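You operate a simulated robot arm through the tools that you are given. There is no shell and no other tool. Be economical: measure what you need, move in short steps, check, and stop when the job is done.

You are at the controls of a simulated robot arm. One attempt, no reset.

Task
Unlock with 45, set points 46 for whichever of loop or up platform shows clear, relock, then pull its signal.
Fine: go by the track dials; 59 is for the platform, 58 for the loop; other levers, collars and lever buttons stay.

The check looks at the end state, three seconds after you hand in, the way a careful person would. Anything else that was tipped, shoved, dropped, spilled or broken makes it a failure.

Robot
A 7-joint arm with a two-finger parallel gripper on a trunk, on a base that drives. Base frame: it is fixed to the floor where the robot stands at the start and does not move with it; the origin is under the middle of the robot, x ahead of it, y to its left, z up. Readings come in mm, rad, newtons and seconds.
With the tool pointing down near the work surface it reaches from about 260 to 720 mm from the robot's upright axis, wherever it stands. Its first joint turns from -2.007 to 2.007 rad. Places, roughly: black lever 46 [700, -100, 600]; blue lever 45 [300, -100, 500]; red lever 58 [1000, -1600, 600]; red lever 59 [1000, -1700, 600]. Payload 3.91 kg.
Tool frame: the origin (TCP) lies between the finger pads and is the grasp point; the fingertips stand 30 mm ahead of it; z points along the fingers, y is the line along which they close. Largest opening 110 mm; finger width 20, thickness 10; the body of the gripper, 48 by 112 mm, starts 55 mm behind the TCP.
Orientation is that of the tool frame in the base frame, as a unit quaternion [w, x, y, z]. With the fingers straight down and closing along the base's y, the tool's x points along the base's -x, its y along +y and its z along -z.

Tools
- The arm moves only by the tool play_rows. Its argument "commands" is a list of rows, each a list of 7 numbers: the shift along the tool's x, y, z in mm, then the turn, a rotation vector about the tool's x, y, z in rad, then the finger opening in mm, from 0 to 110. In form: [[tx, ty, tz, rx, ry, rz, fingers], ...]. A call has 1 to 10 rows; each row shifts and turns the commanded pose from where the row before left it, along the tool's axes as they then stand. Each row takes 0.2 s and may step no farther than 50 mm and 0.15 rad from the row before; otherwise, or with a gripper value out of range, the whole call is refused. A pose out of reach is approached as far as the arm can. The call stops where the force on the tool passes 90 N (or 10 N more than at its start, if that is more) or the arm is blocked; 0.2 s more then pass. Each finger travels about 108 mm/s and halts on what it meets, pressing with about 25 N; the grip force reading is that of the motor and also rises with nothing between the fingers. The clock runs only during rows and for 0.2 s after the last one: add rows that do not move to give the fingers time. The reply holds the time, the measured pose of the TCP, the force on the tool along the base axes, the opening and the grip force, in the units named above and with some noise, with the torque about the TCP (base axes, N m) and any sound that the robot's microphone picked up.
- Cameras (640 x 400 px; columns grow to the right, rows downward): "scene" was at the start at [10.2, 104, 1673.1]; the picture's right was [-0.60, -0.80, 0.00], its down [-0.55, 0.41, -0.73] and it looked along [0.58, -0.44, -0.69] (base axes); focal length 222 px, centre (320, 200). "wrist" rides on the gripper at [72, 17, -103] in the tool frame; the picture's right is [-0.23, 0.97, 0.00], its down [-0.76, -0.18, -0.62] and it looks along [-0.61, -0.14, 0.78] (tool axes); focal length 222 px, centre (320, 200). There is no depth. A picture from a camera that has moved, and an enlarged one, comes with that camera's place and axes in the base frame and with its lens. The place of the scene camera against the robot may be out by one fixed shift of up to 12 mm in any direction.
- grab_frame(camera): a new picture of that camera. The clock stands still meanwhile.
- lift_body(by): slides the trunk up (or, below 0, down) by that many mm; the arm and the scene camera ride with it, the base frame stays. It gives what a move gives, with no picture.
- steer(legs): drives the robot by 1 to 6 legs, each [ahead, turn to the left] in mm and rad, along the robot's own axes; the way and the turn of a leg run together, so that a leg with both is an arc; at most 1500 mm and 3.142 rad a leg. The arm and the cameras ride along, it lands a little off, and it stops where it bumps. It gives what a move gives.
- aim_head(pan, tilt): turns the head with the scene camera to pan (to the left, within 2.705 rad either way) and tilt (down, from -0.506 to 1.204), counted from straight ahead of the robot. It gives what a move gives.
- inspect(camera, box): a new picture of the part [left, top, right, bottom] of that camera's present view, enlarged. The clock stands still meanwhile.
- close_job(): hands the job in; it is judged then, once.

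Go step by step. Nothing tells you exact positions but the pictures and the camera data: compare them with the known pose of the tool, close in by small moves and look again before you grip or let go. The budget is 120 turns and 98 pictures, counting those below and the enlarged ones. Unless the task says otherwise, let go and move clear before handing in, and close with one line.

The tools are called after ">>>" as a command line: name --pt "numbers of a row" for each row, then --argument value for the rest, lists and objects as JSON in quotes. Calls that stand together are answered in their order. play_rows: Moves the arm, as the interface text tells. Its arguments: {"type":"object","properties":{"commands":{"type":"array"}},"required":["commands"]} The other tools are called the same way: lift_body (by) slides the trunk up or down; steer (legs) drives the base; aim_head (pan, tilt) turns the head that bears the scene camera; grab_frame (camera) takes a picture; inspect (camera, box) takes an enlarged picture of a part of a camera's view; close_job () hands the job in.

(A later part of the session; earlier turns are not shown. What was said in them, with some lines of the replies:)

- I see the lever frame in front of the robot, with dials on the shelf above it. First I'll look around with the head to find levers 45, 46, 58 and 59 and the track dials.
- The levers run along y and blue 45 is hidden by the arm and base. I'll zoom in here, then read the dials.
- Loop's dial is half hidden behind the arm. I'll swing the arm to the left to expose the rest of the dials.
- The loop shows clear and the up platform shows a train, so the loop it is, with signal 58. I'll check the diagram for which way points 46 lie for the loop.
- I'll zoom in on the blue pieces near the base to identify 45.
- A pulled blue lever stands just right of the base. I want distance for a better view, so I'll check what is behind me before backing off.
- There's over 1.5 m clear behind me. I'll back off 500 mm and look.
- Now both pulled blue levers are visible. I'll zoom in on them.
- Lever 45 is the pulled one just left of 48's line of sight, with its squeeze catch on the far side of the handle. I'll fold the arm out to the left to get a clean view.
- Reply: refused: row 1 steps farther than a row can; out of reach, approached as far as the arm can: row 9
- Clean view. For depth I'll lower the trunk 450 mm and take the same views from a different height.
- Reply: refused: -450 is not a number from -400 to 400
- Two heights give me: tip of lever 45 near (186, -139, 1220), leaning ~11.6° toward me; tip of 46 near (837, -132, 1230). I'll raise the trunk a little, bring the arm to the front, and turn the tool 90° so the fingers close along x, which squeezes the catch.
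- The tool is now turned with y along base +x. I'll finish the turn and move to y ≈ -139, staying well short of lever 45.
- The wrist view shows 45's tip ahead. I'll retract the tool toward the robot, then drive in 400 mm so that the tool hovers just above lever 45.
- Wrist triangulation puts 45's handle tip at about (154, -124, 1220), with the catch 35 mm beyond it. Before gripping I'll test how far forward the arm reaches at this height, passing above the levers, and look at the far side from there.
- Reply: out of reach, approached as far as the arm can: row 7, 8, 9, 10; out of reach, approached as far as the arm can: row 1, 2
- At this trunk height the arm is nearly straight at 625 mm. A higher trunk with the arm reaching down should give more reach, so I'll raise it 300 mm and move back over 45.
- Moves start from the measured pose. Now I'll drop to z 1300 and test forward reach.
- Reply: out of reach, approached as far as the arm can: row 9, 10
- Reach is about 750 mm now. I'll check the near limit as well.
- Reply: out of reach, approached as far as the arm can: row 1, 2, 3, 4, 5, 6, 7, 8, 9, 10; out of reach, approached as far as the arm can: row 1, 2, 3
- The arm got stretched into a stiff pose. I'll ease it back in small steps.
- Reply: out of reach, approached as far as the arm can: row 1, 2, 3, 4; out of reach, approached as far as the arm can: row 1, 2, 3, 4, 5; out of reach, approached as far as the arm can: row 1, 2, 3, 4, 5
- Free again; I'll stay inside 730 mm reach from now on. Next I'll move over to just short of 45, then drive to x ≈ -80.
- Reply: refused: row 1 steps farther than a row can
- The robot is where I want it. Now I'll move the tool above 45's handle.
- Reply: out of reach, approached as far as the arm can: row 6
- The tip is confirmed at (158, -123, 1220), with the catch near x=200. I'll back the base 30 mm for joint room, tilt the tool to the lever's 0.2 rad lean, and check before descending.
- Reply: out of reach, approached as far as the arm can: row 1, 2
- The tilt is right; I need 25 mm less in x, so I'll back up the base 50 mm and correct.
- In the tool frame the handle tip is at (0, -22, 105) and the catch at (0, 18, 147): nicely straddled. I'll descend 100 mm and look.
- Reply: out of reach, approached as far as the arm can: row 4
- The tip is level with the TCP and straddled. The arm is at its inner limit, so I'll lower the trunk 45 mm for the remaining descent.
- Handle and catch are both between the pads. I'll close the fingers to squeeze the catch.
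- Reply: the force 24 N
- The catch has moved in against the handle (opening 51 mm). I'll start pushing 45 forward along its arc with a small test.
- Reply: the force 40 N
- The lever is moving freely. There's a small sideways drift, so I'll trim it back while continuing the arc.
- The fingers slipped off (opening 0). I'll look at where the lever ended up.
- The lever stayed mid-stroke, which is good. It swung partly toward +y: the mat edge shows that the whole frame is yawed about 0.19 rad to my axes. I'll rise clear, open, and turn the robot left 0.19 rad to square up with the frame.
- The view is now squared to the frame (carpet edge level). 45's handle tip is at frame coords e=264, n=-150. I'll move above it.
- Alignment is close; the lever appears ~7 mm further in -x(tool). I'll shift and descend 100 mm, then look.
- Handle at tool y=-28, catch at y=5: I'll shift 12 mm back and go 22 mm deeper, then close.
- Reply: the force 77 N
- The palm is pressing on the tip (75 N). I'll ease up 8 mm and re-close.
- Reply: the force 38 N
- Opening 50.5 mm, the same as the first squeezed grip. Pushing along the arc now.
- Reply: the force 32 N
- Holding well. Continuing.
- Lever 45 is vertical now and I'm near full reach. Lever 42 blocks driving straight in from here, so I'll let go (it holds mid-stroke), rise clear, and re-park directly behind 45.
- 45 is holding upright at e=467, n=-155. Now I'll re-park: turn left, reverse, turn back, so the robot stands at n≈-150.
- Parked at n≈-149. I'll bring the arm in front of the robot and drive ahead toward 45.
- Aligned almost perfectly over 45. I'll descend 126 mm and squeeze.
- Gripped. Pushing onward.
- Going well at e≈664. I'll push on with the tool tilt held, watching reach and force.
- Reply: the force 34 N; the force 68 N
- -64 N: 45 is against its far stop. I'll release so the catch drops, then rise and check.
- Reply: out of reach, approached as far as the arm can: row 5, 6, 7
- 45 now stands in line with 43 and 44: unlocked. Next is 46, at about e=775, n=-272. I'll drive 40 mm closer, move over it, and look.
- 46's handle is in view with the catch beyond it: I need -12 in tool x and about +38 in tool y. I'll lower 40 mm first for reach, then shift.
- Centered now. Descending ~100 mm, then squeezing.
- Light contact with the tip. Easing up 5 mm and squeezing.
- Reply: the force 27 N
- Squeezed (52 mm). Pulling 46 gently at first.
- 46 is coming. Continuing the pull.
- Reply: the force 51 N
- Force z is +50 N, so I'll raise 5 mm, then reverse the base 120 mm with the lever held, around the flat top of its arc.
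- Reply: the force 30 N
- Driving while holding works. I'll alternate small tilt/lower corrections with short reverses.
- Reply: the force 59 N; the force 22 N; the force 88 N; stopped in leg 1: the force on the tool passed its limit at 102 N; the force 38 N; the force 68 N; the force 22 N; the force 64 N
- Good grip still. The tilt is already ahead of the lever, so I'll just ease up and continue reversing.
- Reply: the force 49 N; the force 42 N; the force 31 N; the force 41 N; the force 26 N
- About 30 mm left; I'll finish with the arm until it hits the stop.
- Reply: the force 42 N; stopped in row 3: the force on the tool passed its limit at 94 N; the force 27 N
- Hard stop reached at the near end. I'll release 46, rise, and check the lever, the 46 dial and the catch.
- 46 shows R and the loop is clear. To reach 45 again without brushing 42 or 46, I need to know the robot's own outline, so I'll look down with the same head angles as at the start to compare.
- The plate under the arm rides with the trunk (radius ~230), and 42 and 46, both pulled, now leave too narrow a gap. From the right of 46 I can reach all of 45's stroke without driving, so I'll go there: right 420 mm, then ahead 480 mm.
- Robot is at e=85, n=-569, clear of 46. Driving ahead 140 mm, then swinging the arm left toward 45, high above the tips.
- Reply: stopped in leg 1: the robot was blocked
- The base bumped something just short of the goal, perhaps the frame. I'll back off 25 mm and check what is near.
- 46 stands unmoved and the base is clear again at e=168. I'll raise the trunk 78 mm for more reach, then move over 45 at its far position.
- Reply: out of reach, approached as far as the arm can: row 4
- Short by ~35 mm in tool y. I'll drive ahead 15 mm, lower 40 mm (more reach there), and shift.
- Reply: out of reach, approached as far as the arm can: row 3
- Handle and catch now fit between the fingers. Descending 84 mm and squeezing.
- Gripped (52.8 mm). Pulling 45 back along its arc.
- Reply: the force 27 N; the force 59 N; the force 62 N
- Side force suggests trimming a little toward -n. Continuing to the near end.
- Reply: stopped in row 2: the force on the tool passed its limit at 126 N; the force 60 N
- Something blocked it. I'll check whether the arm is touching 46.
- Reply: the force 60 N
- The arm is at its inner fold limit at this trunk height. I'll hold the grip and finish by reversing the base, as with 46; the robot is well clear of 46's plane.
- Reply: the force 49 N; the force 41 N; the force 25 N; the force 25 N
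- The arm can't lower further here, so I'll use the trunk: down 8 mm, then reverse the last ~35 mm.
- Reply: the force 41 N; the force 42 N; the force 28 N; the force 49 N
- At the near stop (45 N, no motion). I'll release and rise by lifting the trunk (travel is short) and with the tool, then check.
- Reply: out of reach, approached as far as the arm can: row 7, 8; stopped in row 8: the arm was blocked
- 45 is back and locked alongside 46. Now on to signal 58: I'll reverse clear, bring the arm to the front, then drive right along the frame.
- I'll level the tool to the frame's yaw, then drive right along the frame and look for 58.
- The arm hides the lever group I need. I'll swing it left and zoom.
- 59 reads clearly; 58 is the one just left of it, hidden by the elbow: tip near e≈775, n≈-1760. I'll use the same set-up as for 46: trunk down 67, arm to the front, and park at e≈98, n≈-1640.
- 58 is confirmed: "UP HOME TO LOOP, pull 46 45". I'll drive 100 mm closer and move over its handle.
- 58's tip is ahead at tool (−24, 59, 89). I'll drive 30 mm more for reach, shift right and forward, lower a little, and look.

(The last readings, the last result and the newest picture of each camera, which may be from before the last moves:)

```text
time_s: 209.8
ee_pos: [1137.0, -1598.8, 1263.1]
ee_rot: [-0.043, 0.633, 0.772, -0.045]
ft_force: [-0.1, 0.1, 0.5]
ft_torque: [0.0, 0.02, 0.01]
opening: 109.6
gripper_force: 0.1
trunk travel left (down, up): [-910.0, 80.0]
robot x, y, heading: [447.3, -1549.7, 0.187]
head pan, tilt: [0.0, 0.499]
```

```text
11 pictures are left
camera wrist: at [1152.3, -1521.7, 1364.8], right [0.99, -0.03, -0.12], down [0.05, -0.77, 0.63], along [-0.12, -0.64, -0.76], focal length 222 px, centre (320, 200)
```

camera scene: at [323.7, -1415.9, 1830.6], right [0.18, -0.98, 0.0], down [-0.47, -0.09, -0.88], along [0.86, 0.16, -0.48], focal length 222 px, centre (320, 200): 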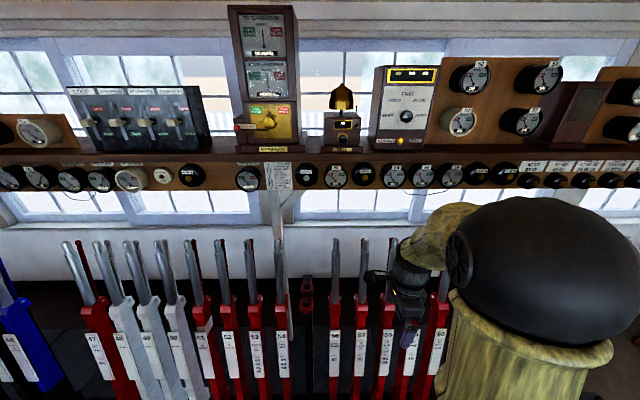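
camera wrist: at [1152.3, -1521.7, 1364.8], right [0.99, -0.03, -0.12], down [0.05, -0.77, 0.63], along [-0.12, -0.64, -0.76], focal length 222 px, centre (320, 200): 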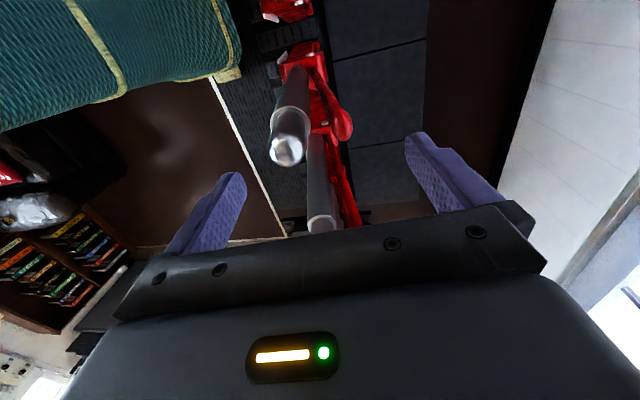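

Nearly centered. A small trim, then descend 85 mm and squeeze.

>>> play_rows --pt "3 -6 28 0.005 0 0 110" --pt "0 0 28 0.005 0 0 110" --pt "0 0 28 0.005 0 0 110" --pt "0 0 0 0 0 0 80" --pt "0 0 0 0 0 0 50" --pt "0 0 0 0 0 0 20" --pt "0 0 0 0 0 0 0" --pt "0 0 0 0 0 0 0"

>>> grab_frame --camera "wrist"

>>> inspect --camera "scene" --box '[280, 200, 460, 400]'

```text
time_s: 211.6
ee_pos: [1109.0, -1598.4, 1179.4]
ee_rot: [-0.053, 0.633, 0.771, -0.054]
ft_force: [-45.7, -6.2, -10.7]
ft_torque: [-1.67, 1.81, 0.77]
opening: 52.5
gripper_force: 45.3
trunk travel left (down, up): [-910.0, 80.0]
robot x, y, heading: [443.6, -1549.6, 0.189]
head pan, tilt: [0.0, 0.499]
```

```text
10 pictures are left
camera wrist: at [1127.8, -1522.2, 1281.9], right [0.99, -0.03, -0.15], down [0.07, -0.77, 0.63], along [-0.14, -0.64, -0.76], focal length 222 px, centre (320, 200)
```

wrist: 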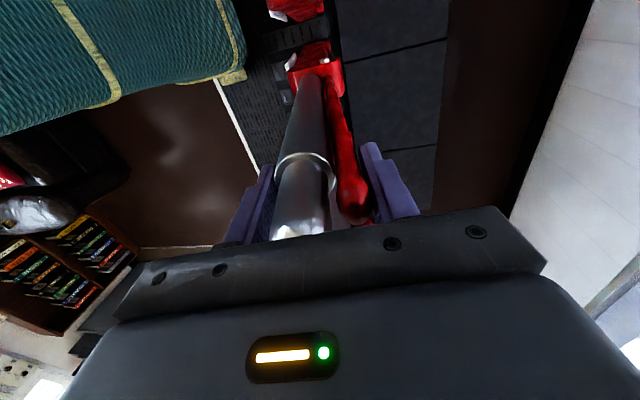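

```text
2.00 times, centred on (370, 300) of scene
camera zoom: at [442.2, -1392.8, 1830.6], right [0.19, -0.98, 0.0], down [-0.47, -0.09, -0.88], along [0.86, 0.16, -0.47], focal length 444 px, centre (220, 0)
```

zoom: 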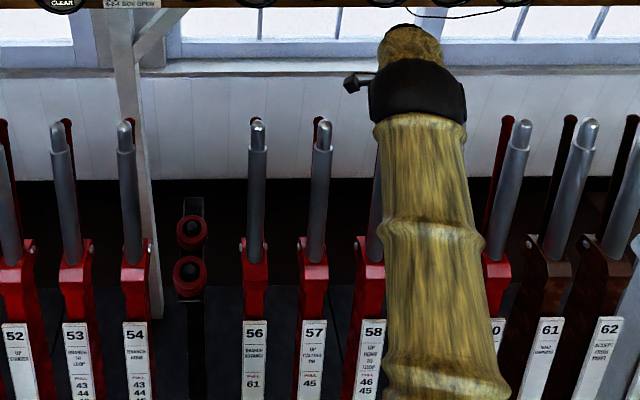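

The projected grip lies on 58's handle (col ~390; 59 would be ~452). Pulling gently.

>>> play_rows --pt "0 -14 -0.5 -0.004 0 0 0" --pt "0 -20 -0.5 -0.008 0 0 0" --pt "0 -24 -0.5 -0.012 0 0 0" --pt "0 -28 -0.3 -0.016 0 0 0"

>>> inspect --camera "scene" --box '[300, 230, 460, 400]'

```text
time_s: 212.6
ee_pos: [1036.4, -1613.6, 1192.0]
ee_rot: [-0.034, 0.633, 0.773, -0.035]
ft_force: [7.1, 6.2, 2.2]
ft_torque: [0.11, 1.32, -0.23]
opening: 52.3
gripper_force: 45.4
trunk travel left (down, up): [-910.0, 80.0]
robot x, y, heading: [444.2, -1551.0, 0.183]
head pan, tilt: [0.0, 0.499]
```

```text
2.35 times, centred on (380, 315) of scene
camera zoom: at [451.5, -1390.8, 1830.7], right [0.19, -0.98, 0.0], down [-0.47, -0.09, -0.88], along [0.86, 0.16, -0.48], focal length 522 px, centre (179, -71)
```

zoom: 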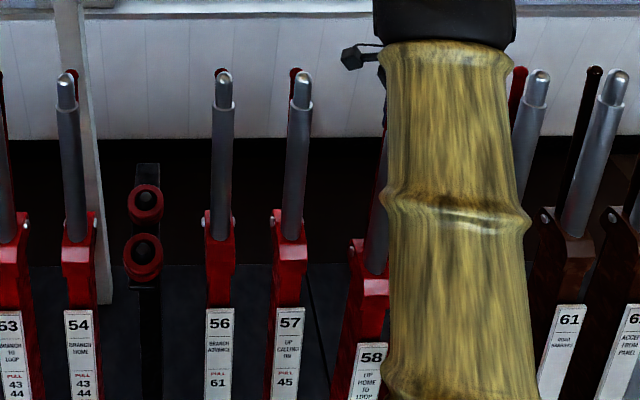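

58 is coming down as intended. Continuing the pull, then reversing the base as with 46.

>>> play_rows --pt "0 -32 -1 -0.014 0 0 0" --pt "0 -32 -0.8 -0.016 0 0 0" --pt "0 -32 -0.6 -0.016 0 0 0" --pt "0 -32 -0.4 -0.016 0 0 0" --pt "0 -30 -0.2 -0.016 0 0 0"

>>> steer --legs '[[-110, 0]]'

```text
time_s: 213.8
ee_pos: [879.7, -1643.8, 1205.5]
ee_rot: [-0.011, 0.634, 0.773, -0.006]
ft_force: [1.3, 2.8, 16.7]
ft_torque: [-1.01, 1.48, 0.18]
opening: 51.3
gripper_force: 45.0
trunk travel left (down, up): [-910.0, 80.0]
robot x, y, heading: [445.3, -1548.5, 0.185]
head pan, tilt: [0.0, 0.499]
```

```text
time_s: 215.1
ee_pos: [769.8, -1666.5, 1205.5]
ee_rot: [-0.012, 0.635, 0.773, -0.006]
ft_force: [-7.4, -5.6, 0.0]
ft_torque: [0.0, -0.17, 0.14]
opening: 51.4
gripper_force: 45.3
trunk travel left (down, up): [-910.0, 80.0]
robot x, y, heading: [336.1, -1569.4, 0.189]
head pan, tilt: [0.0, 0.499]
```

>>> play_rows --pt "0 0 0 -0.03 0 0 0" --pt "0 0 0 -0.02 0 0 0"

>>> steer --legs '[[-70, 0]]'

>>> play_rows --pt "0 0 2 -0.03 0 0 0"

>>> steer --legs '[[-55, 0]]'

>>> play_rows --pt "0 0 3 -0.03 0 0 0"

```text
time_s: 215.7
ee_pos: [769.4, -1667.1, 1206.4]
ee_rot: [0.003, 0.635, 0.773, 0.013]
ft_force: [-5.9, -4.9, 8.5]
ft_torque: [-0.7, 2.3, 0.35]
opening: 50.6
gripper_force: 45.1
trunk travel left (down, up): [-910.0, 80.0]
robot x, y, heading: [332.4, -1568.5, 0.19]
head pan, tilt: [0.0, 0.499]
```

```text
time_s: 216.8
ee_pos: [700.6, -1680.8, 1203.6]
ee_rot: [0.0, 0.634, 0.773, 0.011]
ft_force: [-7.5, -9.3, -31.4]
ft_torque: [-0.19, -1.06, 0.39]
opening: 51.4
gripper_force: 45.9
trunk travel left (down, up): [-910.0, 80.0]
robot x, y, heading: [264.2, -1583.2, 0.188]
head pan, tilt: [0.0, 0.499]
```

```text
time_s: 217.2
ee_pos: [699.8, -1680.0, 1202.6]
ee_rot: [0.012, 0.634, 0.773, 0.024]
ft_force: [-0.7, -7.5, 7.5]
ft_torque: [0.38, -0.19, 0.58]
opening: 50.6
gripper_force: 45.0
trunk travel left (down, up): [-910.0, 80.0]
robot x, y, heading: [266.6, -1583.9, 0.192]
head pan, tilt: [0.0, 0.499]
```

```text
time_s: 218.2
ee_pos: [644.6, -1691.1, 1201.3]
ee_rot: [0.008, 0.634, 0.773, 0.023]
ft_force: [-7.1, -13.0, -35.8]
ft_torque: [-0.01, -0.86, 0.5]
opening: 51.6
gripper_force: 44.8
trunk travel left (down, up): [-910.0, 80.0]
robot x, y, heading: [209.7, -1591.1, 0.182]
head pan, tilt: [0.0, 0.499]
```

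```text
time_s: 218.6
ee_pos: [643.0, -1692.2, 1200.3]
ee_rot: [0.019, 0.635, 0.772, 0.033]
ft_force: [-0.9, -10.2, 13.3]
ft_torque: [0.27, -0.3, 0.51]
opening: 50.9
gripper_force: 44.9
trunk travel left (down, up): [-910.0, 80.0]
robot x, y, heading: [213.1, -1593.7, 0.188]
head pan, tilt: [0.0, 0.499]
```

Steady. Same cycle again.

>>> steer --legs '[[-50, 0]]'

>>> play_rows --pt "0 0 4 -0.025 0 0 0"

>>> steer --legs '[[-50, 0]]'

>>> play_rows --pt "0 0 5 -0.025 0 0 0"

>>> steer --legs '[[-35, 0]]'

>>> play_rows --pt "0 0 5 -0.02 0 0 0"

```text
time_s: 219.6
ee_pos: [593.8, -1701.9, 1196.7]
ee_rot: [0.014, 0.635, 0.772, 0.032]
ft_force: [-6.2, -15.6, -36.1]
ft_torque: [-0.09, -0.74, 0.5]
opening: 51.8
gripper_force: 44.9
trunk travel left (down, up): [-910.0, 80.0]
robot x, y, heading: [158.2, -1605.4, 0.188]
head pan, tilt: [0.0, 0.499]
```

```text
time_s: 220.0
ee_pos: [593.5, -1700.9, 1195.9]
ee_rot: [0.026, 0.635, 0.771, 0.043]
ft_force: [-2.2, -12.4, 21.0]
ft_torque: [0.15, -0.41, 0.3]
opening: 50.5
gripper_force: 44.5
trunk travel left (down, up): [-910.0, 80.0]
robot x, y, heading: [161.8, -1599.8, 0.189]
head pan, tilt: [0.0, 0.499]
```

```text
time_s: 220.9
ee_pos: [542.1, -1710.3, 1191.5]
ee_rot: [0.02, 0.634, 0.772, 0.04]
ft_force: [-7.8, -13.9, -34.8]
ft_torque: [-0.05, -0.57, 0.45]
opening: 52.1
gripper_force: 44.7
trunk travel left (down, up): [-910.0, 80.0]
robot x, y, heading: [109.9, -1606.5, 0.188]
head pan, tilt: [0.0, 0.499]
```

```text
time_s: 221.3
ee_pos: [540.5, -1710.3, 1191.3]
ee_rot: [0.033, 0.634, 0.771, 0.052]
ft_force: [-3.4, -11.5, 32.2]
ft_torque: [0.63, -0.51, -0.05]
opening: 50.9
gripper_force: 45.2
trunk travel left (down, up): [-910.0, 80.0]
robot x, y, heading: [109.7, -1611.6, 0.184]
head pan, tilt: [0.0, 0.499]
```

```text
time_s: 222.2
ee_pos: [506.8, -1716.7, 1184.1]
ee_rot: [0.025, 0.634, 0.771, 0.049]
ft_force: [-8.5, -17.5, -33.2]
ft_torque: [-0.16, -0.51, 0.21]
opening: 51.4
gripper_force: 44.7
trunk travel left (down, up): [-910.0, 80.0]
robot x, y, heading: [75.3, -1616.4, 0.191]
head pan, tilt: [0.0, 0.499]
```

```text
time_s: 222.6
ee_pos: [504.4, -1716.3, 1183.5]
ee_rot: [0.036, 0.635, 0.77, 0.057]
ft_force: [-3.8, -13.4, 29.0]
ft_torque: [0.31, -0.47, -0.08]
opening: 51.0
gripper_force: 45.3
trunk travel left (down, up): [-910.0, 80.0]
robot x, y, heading: [79.9, -1619.5, 0.192]
head pan, tilt: [0.0, 0.499]
```

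About 20 mm left; finishing with the arm until the stop.

>>> play_rows --pt "0 -10 -1 -0.006 0 0 0" --pt "0 -8 0 -0.006 0 0 0" --pt "0 -8 0 -0.004 0 0 0" --pt "0 -8 0 0 0 0 0" --pt "0 -8 0 0 0 0 0"

```text
time_s: 223.9
ee_pos: [488.1, -1719.0, 1179.9]
ee_rot: [0.053, 0.627, 0.774, 0.068]
ft_force: [30.0, 11.3, -8.7]
ft_torque: [1.33, -1.48, 0.09]
opening: 50.4
gripper_force: 44.9
trunk travel left (down, up): [-910.0, 80.0]
robot x, y, heading: [80.8, -1617.3, 0.193]
head pan, tilt: [0.0, 0.499]
stopped in row 5: the force on the tool passed its limit at 91 N (the readings are from after the stop); the commanded pose is now the measured one
```

Hard stop after the same 633 mm stroke as 46. Releasing, rising, and backing away to check.

>>> play_rows --pt "0 0 0 0 0 0 60" --pt "0 0 0 0 0 0 90" --pt "0 0 0 0 0 0 110" --pt "0 0 -40 0 0 0 110" --pt "0 0 -40 0 0 0 110" --pt "0 0 -40 0 0 0 110" --pt "0 0 -30 0.05 0 0 110"

>>> steer --legs '[[-400, 0]]'

>>> aim_head --pan 0.3 --tilt 0.5

>>> grab_frame --camera "scene"

```text
time_s: 225.5
ee_pos: [454.1, -1727.5, 1329.5]
ee_rot: [0.037, 0.631, 0.773, 0.048]
ft_force: [0.4, 0.3, 0.0]
ft_torque: [0.0, 0.04, 0.05]
opening: 110.1
gripper_force: 0.0
trunk travel left (down, up): [-910.0, 80.0]
robot x, y, heading: [82.6, -1620.1, 0.185]
head pan, tilt: [0.0, 0.499]
```

```text
time_s: 228.4
ee_pos: [61.2, -1800.7, 1330.2]
ee_rot: [0.037, 0.626, 0.777, 0.049]
ft_force: [-0.7, -0.5, -0.2]
ft_torque: [0.01, -0.03, -0.04]
opening: 110.0
gripper_force: 0.0
trunk travel left (down, up): [-910.0, 80.0]
robot x, y, heading: [-313.8, -1694.4, 0.204]
head pan, tilt: [0.0, 0.499]
```

```text
time_s: 229.2
ee_pos: [61.9, -1802.5, 1329.4]
ee_rot: [0.036, 0.627, 0.777, 0.049]
ft_force: [0.4, 0.2, 0.1]
ft_torque: [-0.04, 0.01, 0.01]
opening: 110.1
gripper_force: 0.1
trunk travel left (down, up): [-910.0, 80.0]
robot x, y, heading: [-314.5, -1692.7, 0.193]
head pan, tilt: [0.3, 0.499]
```

```text
7 pictures are left
camera scene: at [-319.5, -1512.5, 1830.6], right [0.48, -0.88, 0.0], down [-0.42, -0.23, -0.88], along [0.77, 0.42, -0.48], focal length 222 px, centre (320, 200)
```

scene: 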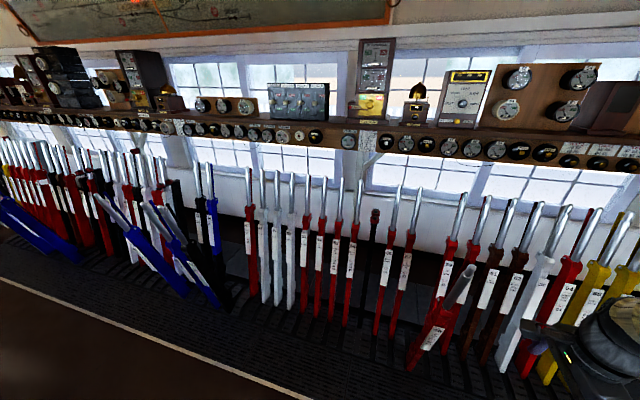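

>>> inspect --camera "scene" --box '[90, 150, 300, 310]'

>>> inspect --camera "scene" --box '[360, 180, 560, 380]'

>>> inspect --camera "scene" --box '[160, 80, 360, 160]'

```text
2.50 times, centred on (195, 230) of scene
camera zoom: at [-319.5, -1512.5, 1830.6], right [0.48, -0.88, 0.0], down [-0.42, -0.23, -0.88], along [0.77, 0.42, -0.48], focal length 555 px, centre (632, 125)
```

zoom: 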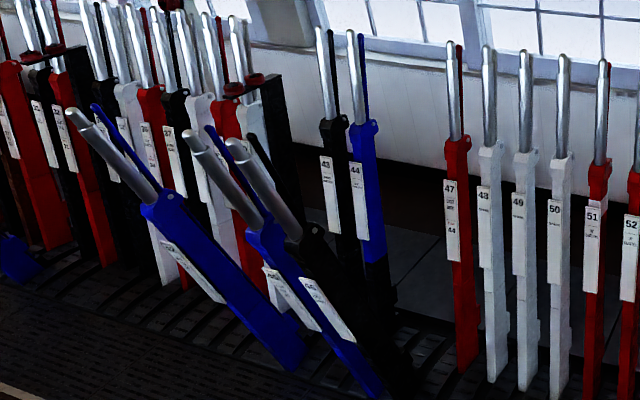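

```text
2.00 times, centred on (460, 280) of scene
camera zoom: at [-319.5, -1512.5, 1830.6], right [0.48, -0.88, 0.0], down [-0.42, -0.23, -0.88], along [0.77, 0.42, -0.48], focal length 444 px, centre (40, 40)
```

zoom: 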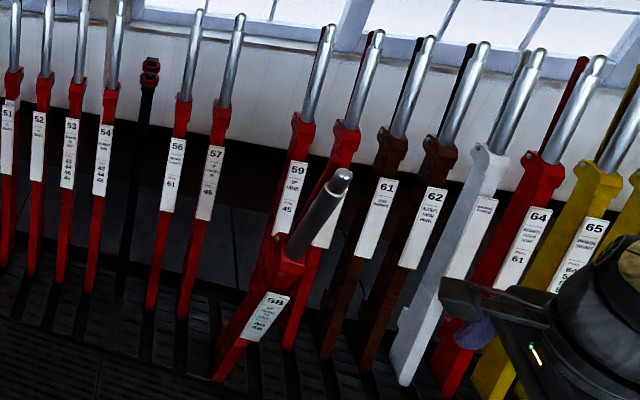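

```text
3.20 times, centred on (260, 120) of scene
camera zoom: at [-319.5, -1512.5, 1830.6], right [0.48, -0.88, 0.0], down [-0.42, -0.23, -0.88], along [0.77, 0.42, -0.48], focal length 710 px, centre (512, 456)
```

zoom: 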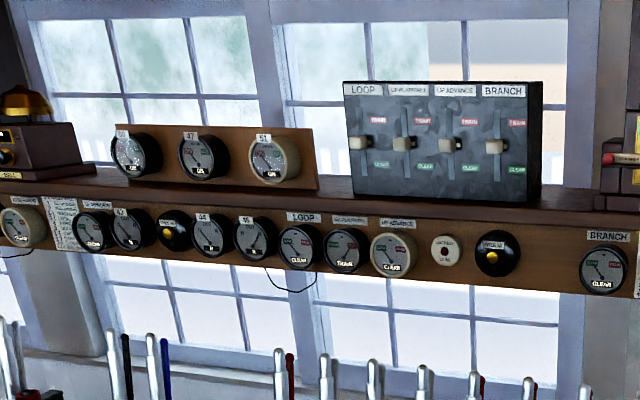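

58 is fully pulled, 45 and 46 are reversed with the 46 dial at R, the loop still shows clear, and the other levers stand as before. The arm is open and well clear, so I'm handing in.

>>> close_job

```text
The job is handed in.
```

The job is handed in: I unlocked with 45, set points 46 for the loop (its dial showed clear; the up platform showed a train), relocked with 45 and pulled signal 58. While I was parking beside 46 to relock, the base bumped something and I backed off. Nothing looked disturbed, and the other levers stood where they were in the last pictures.
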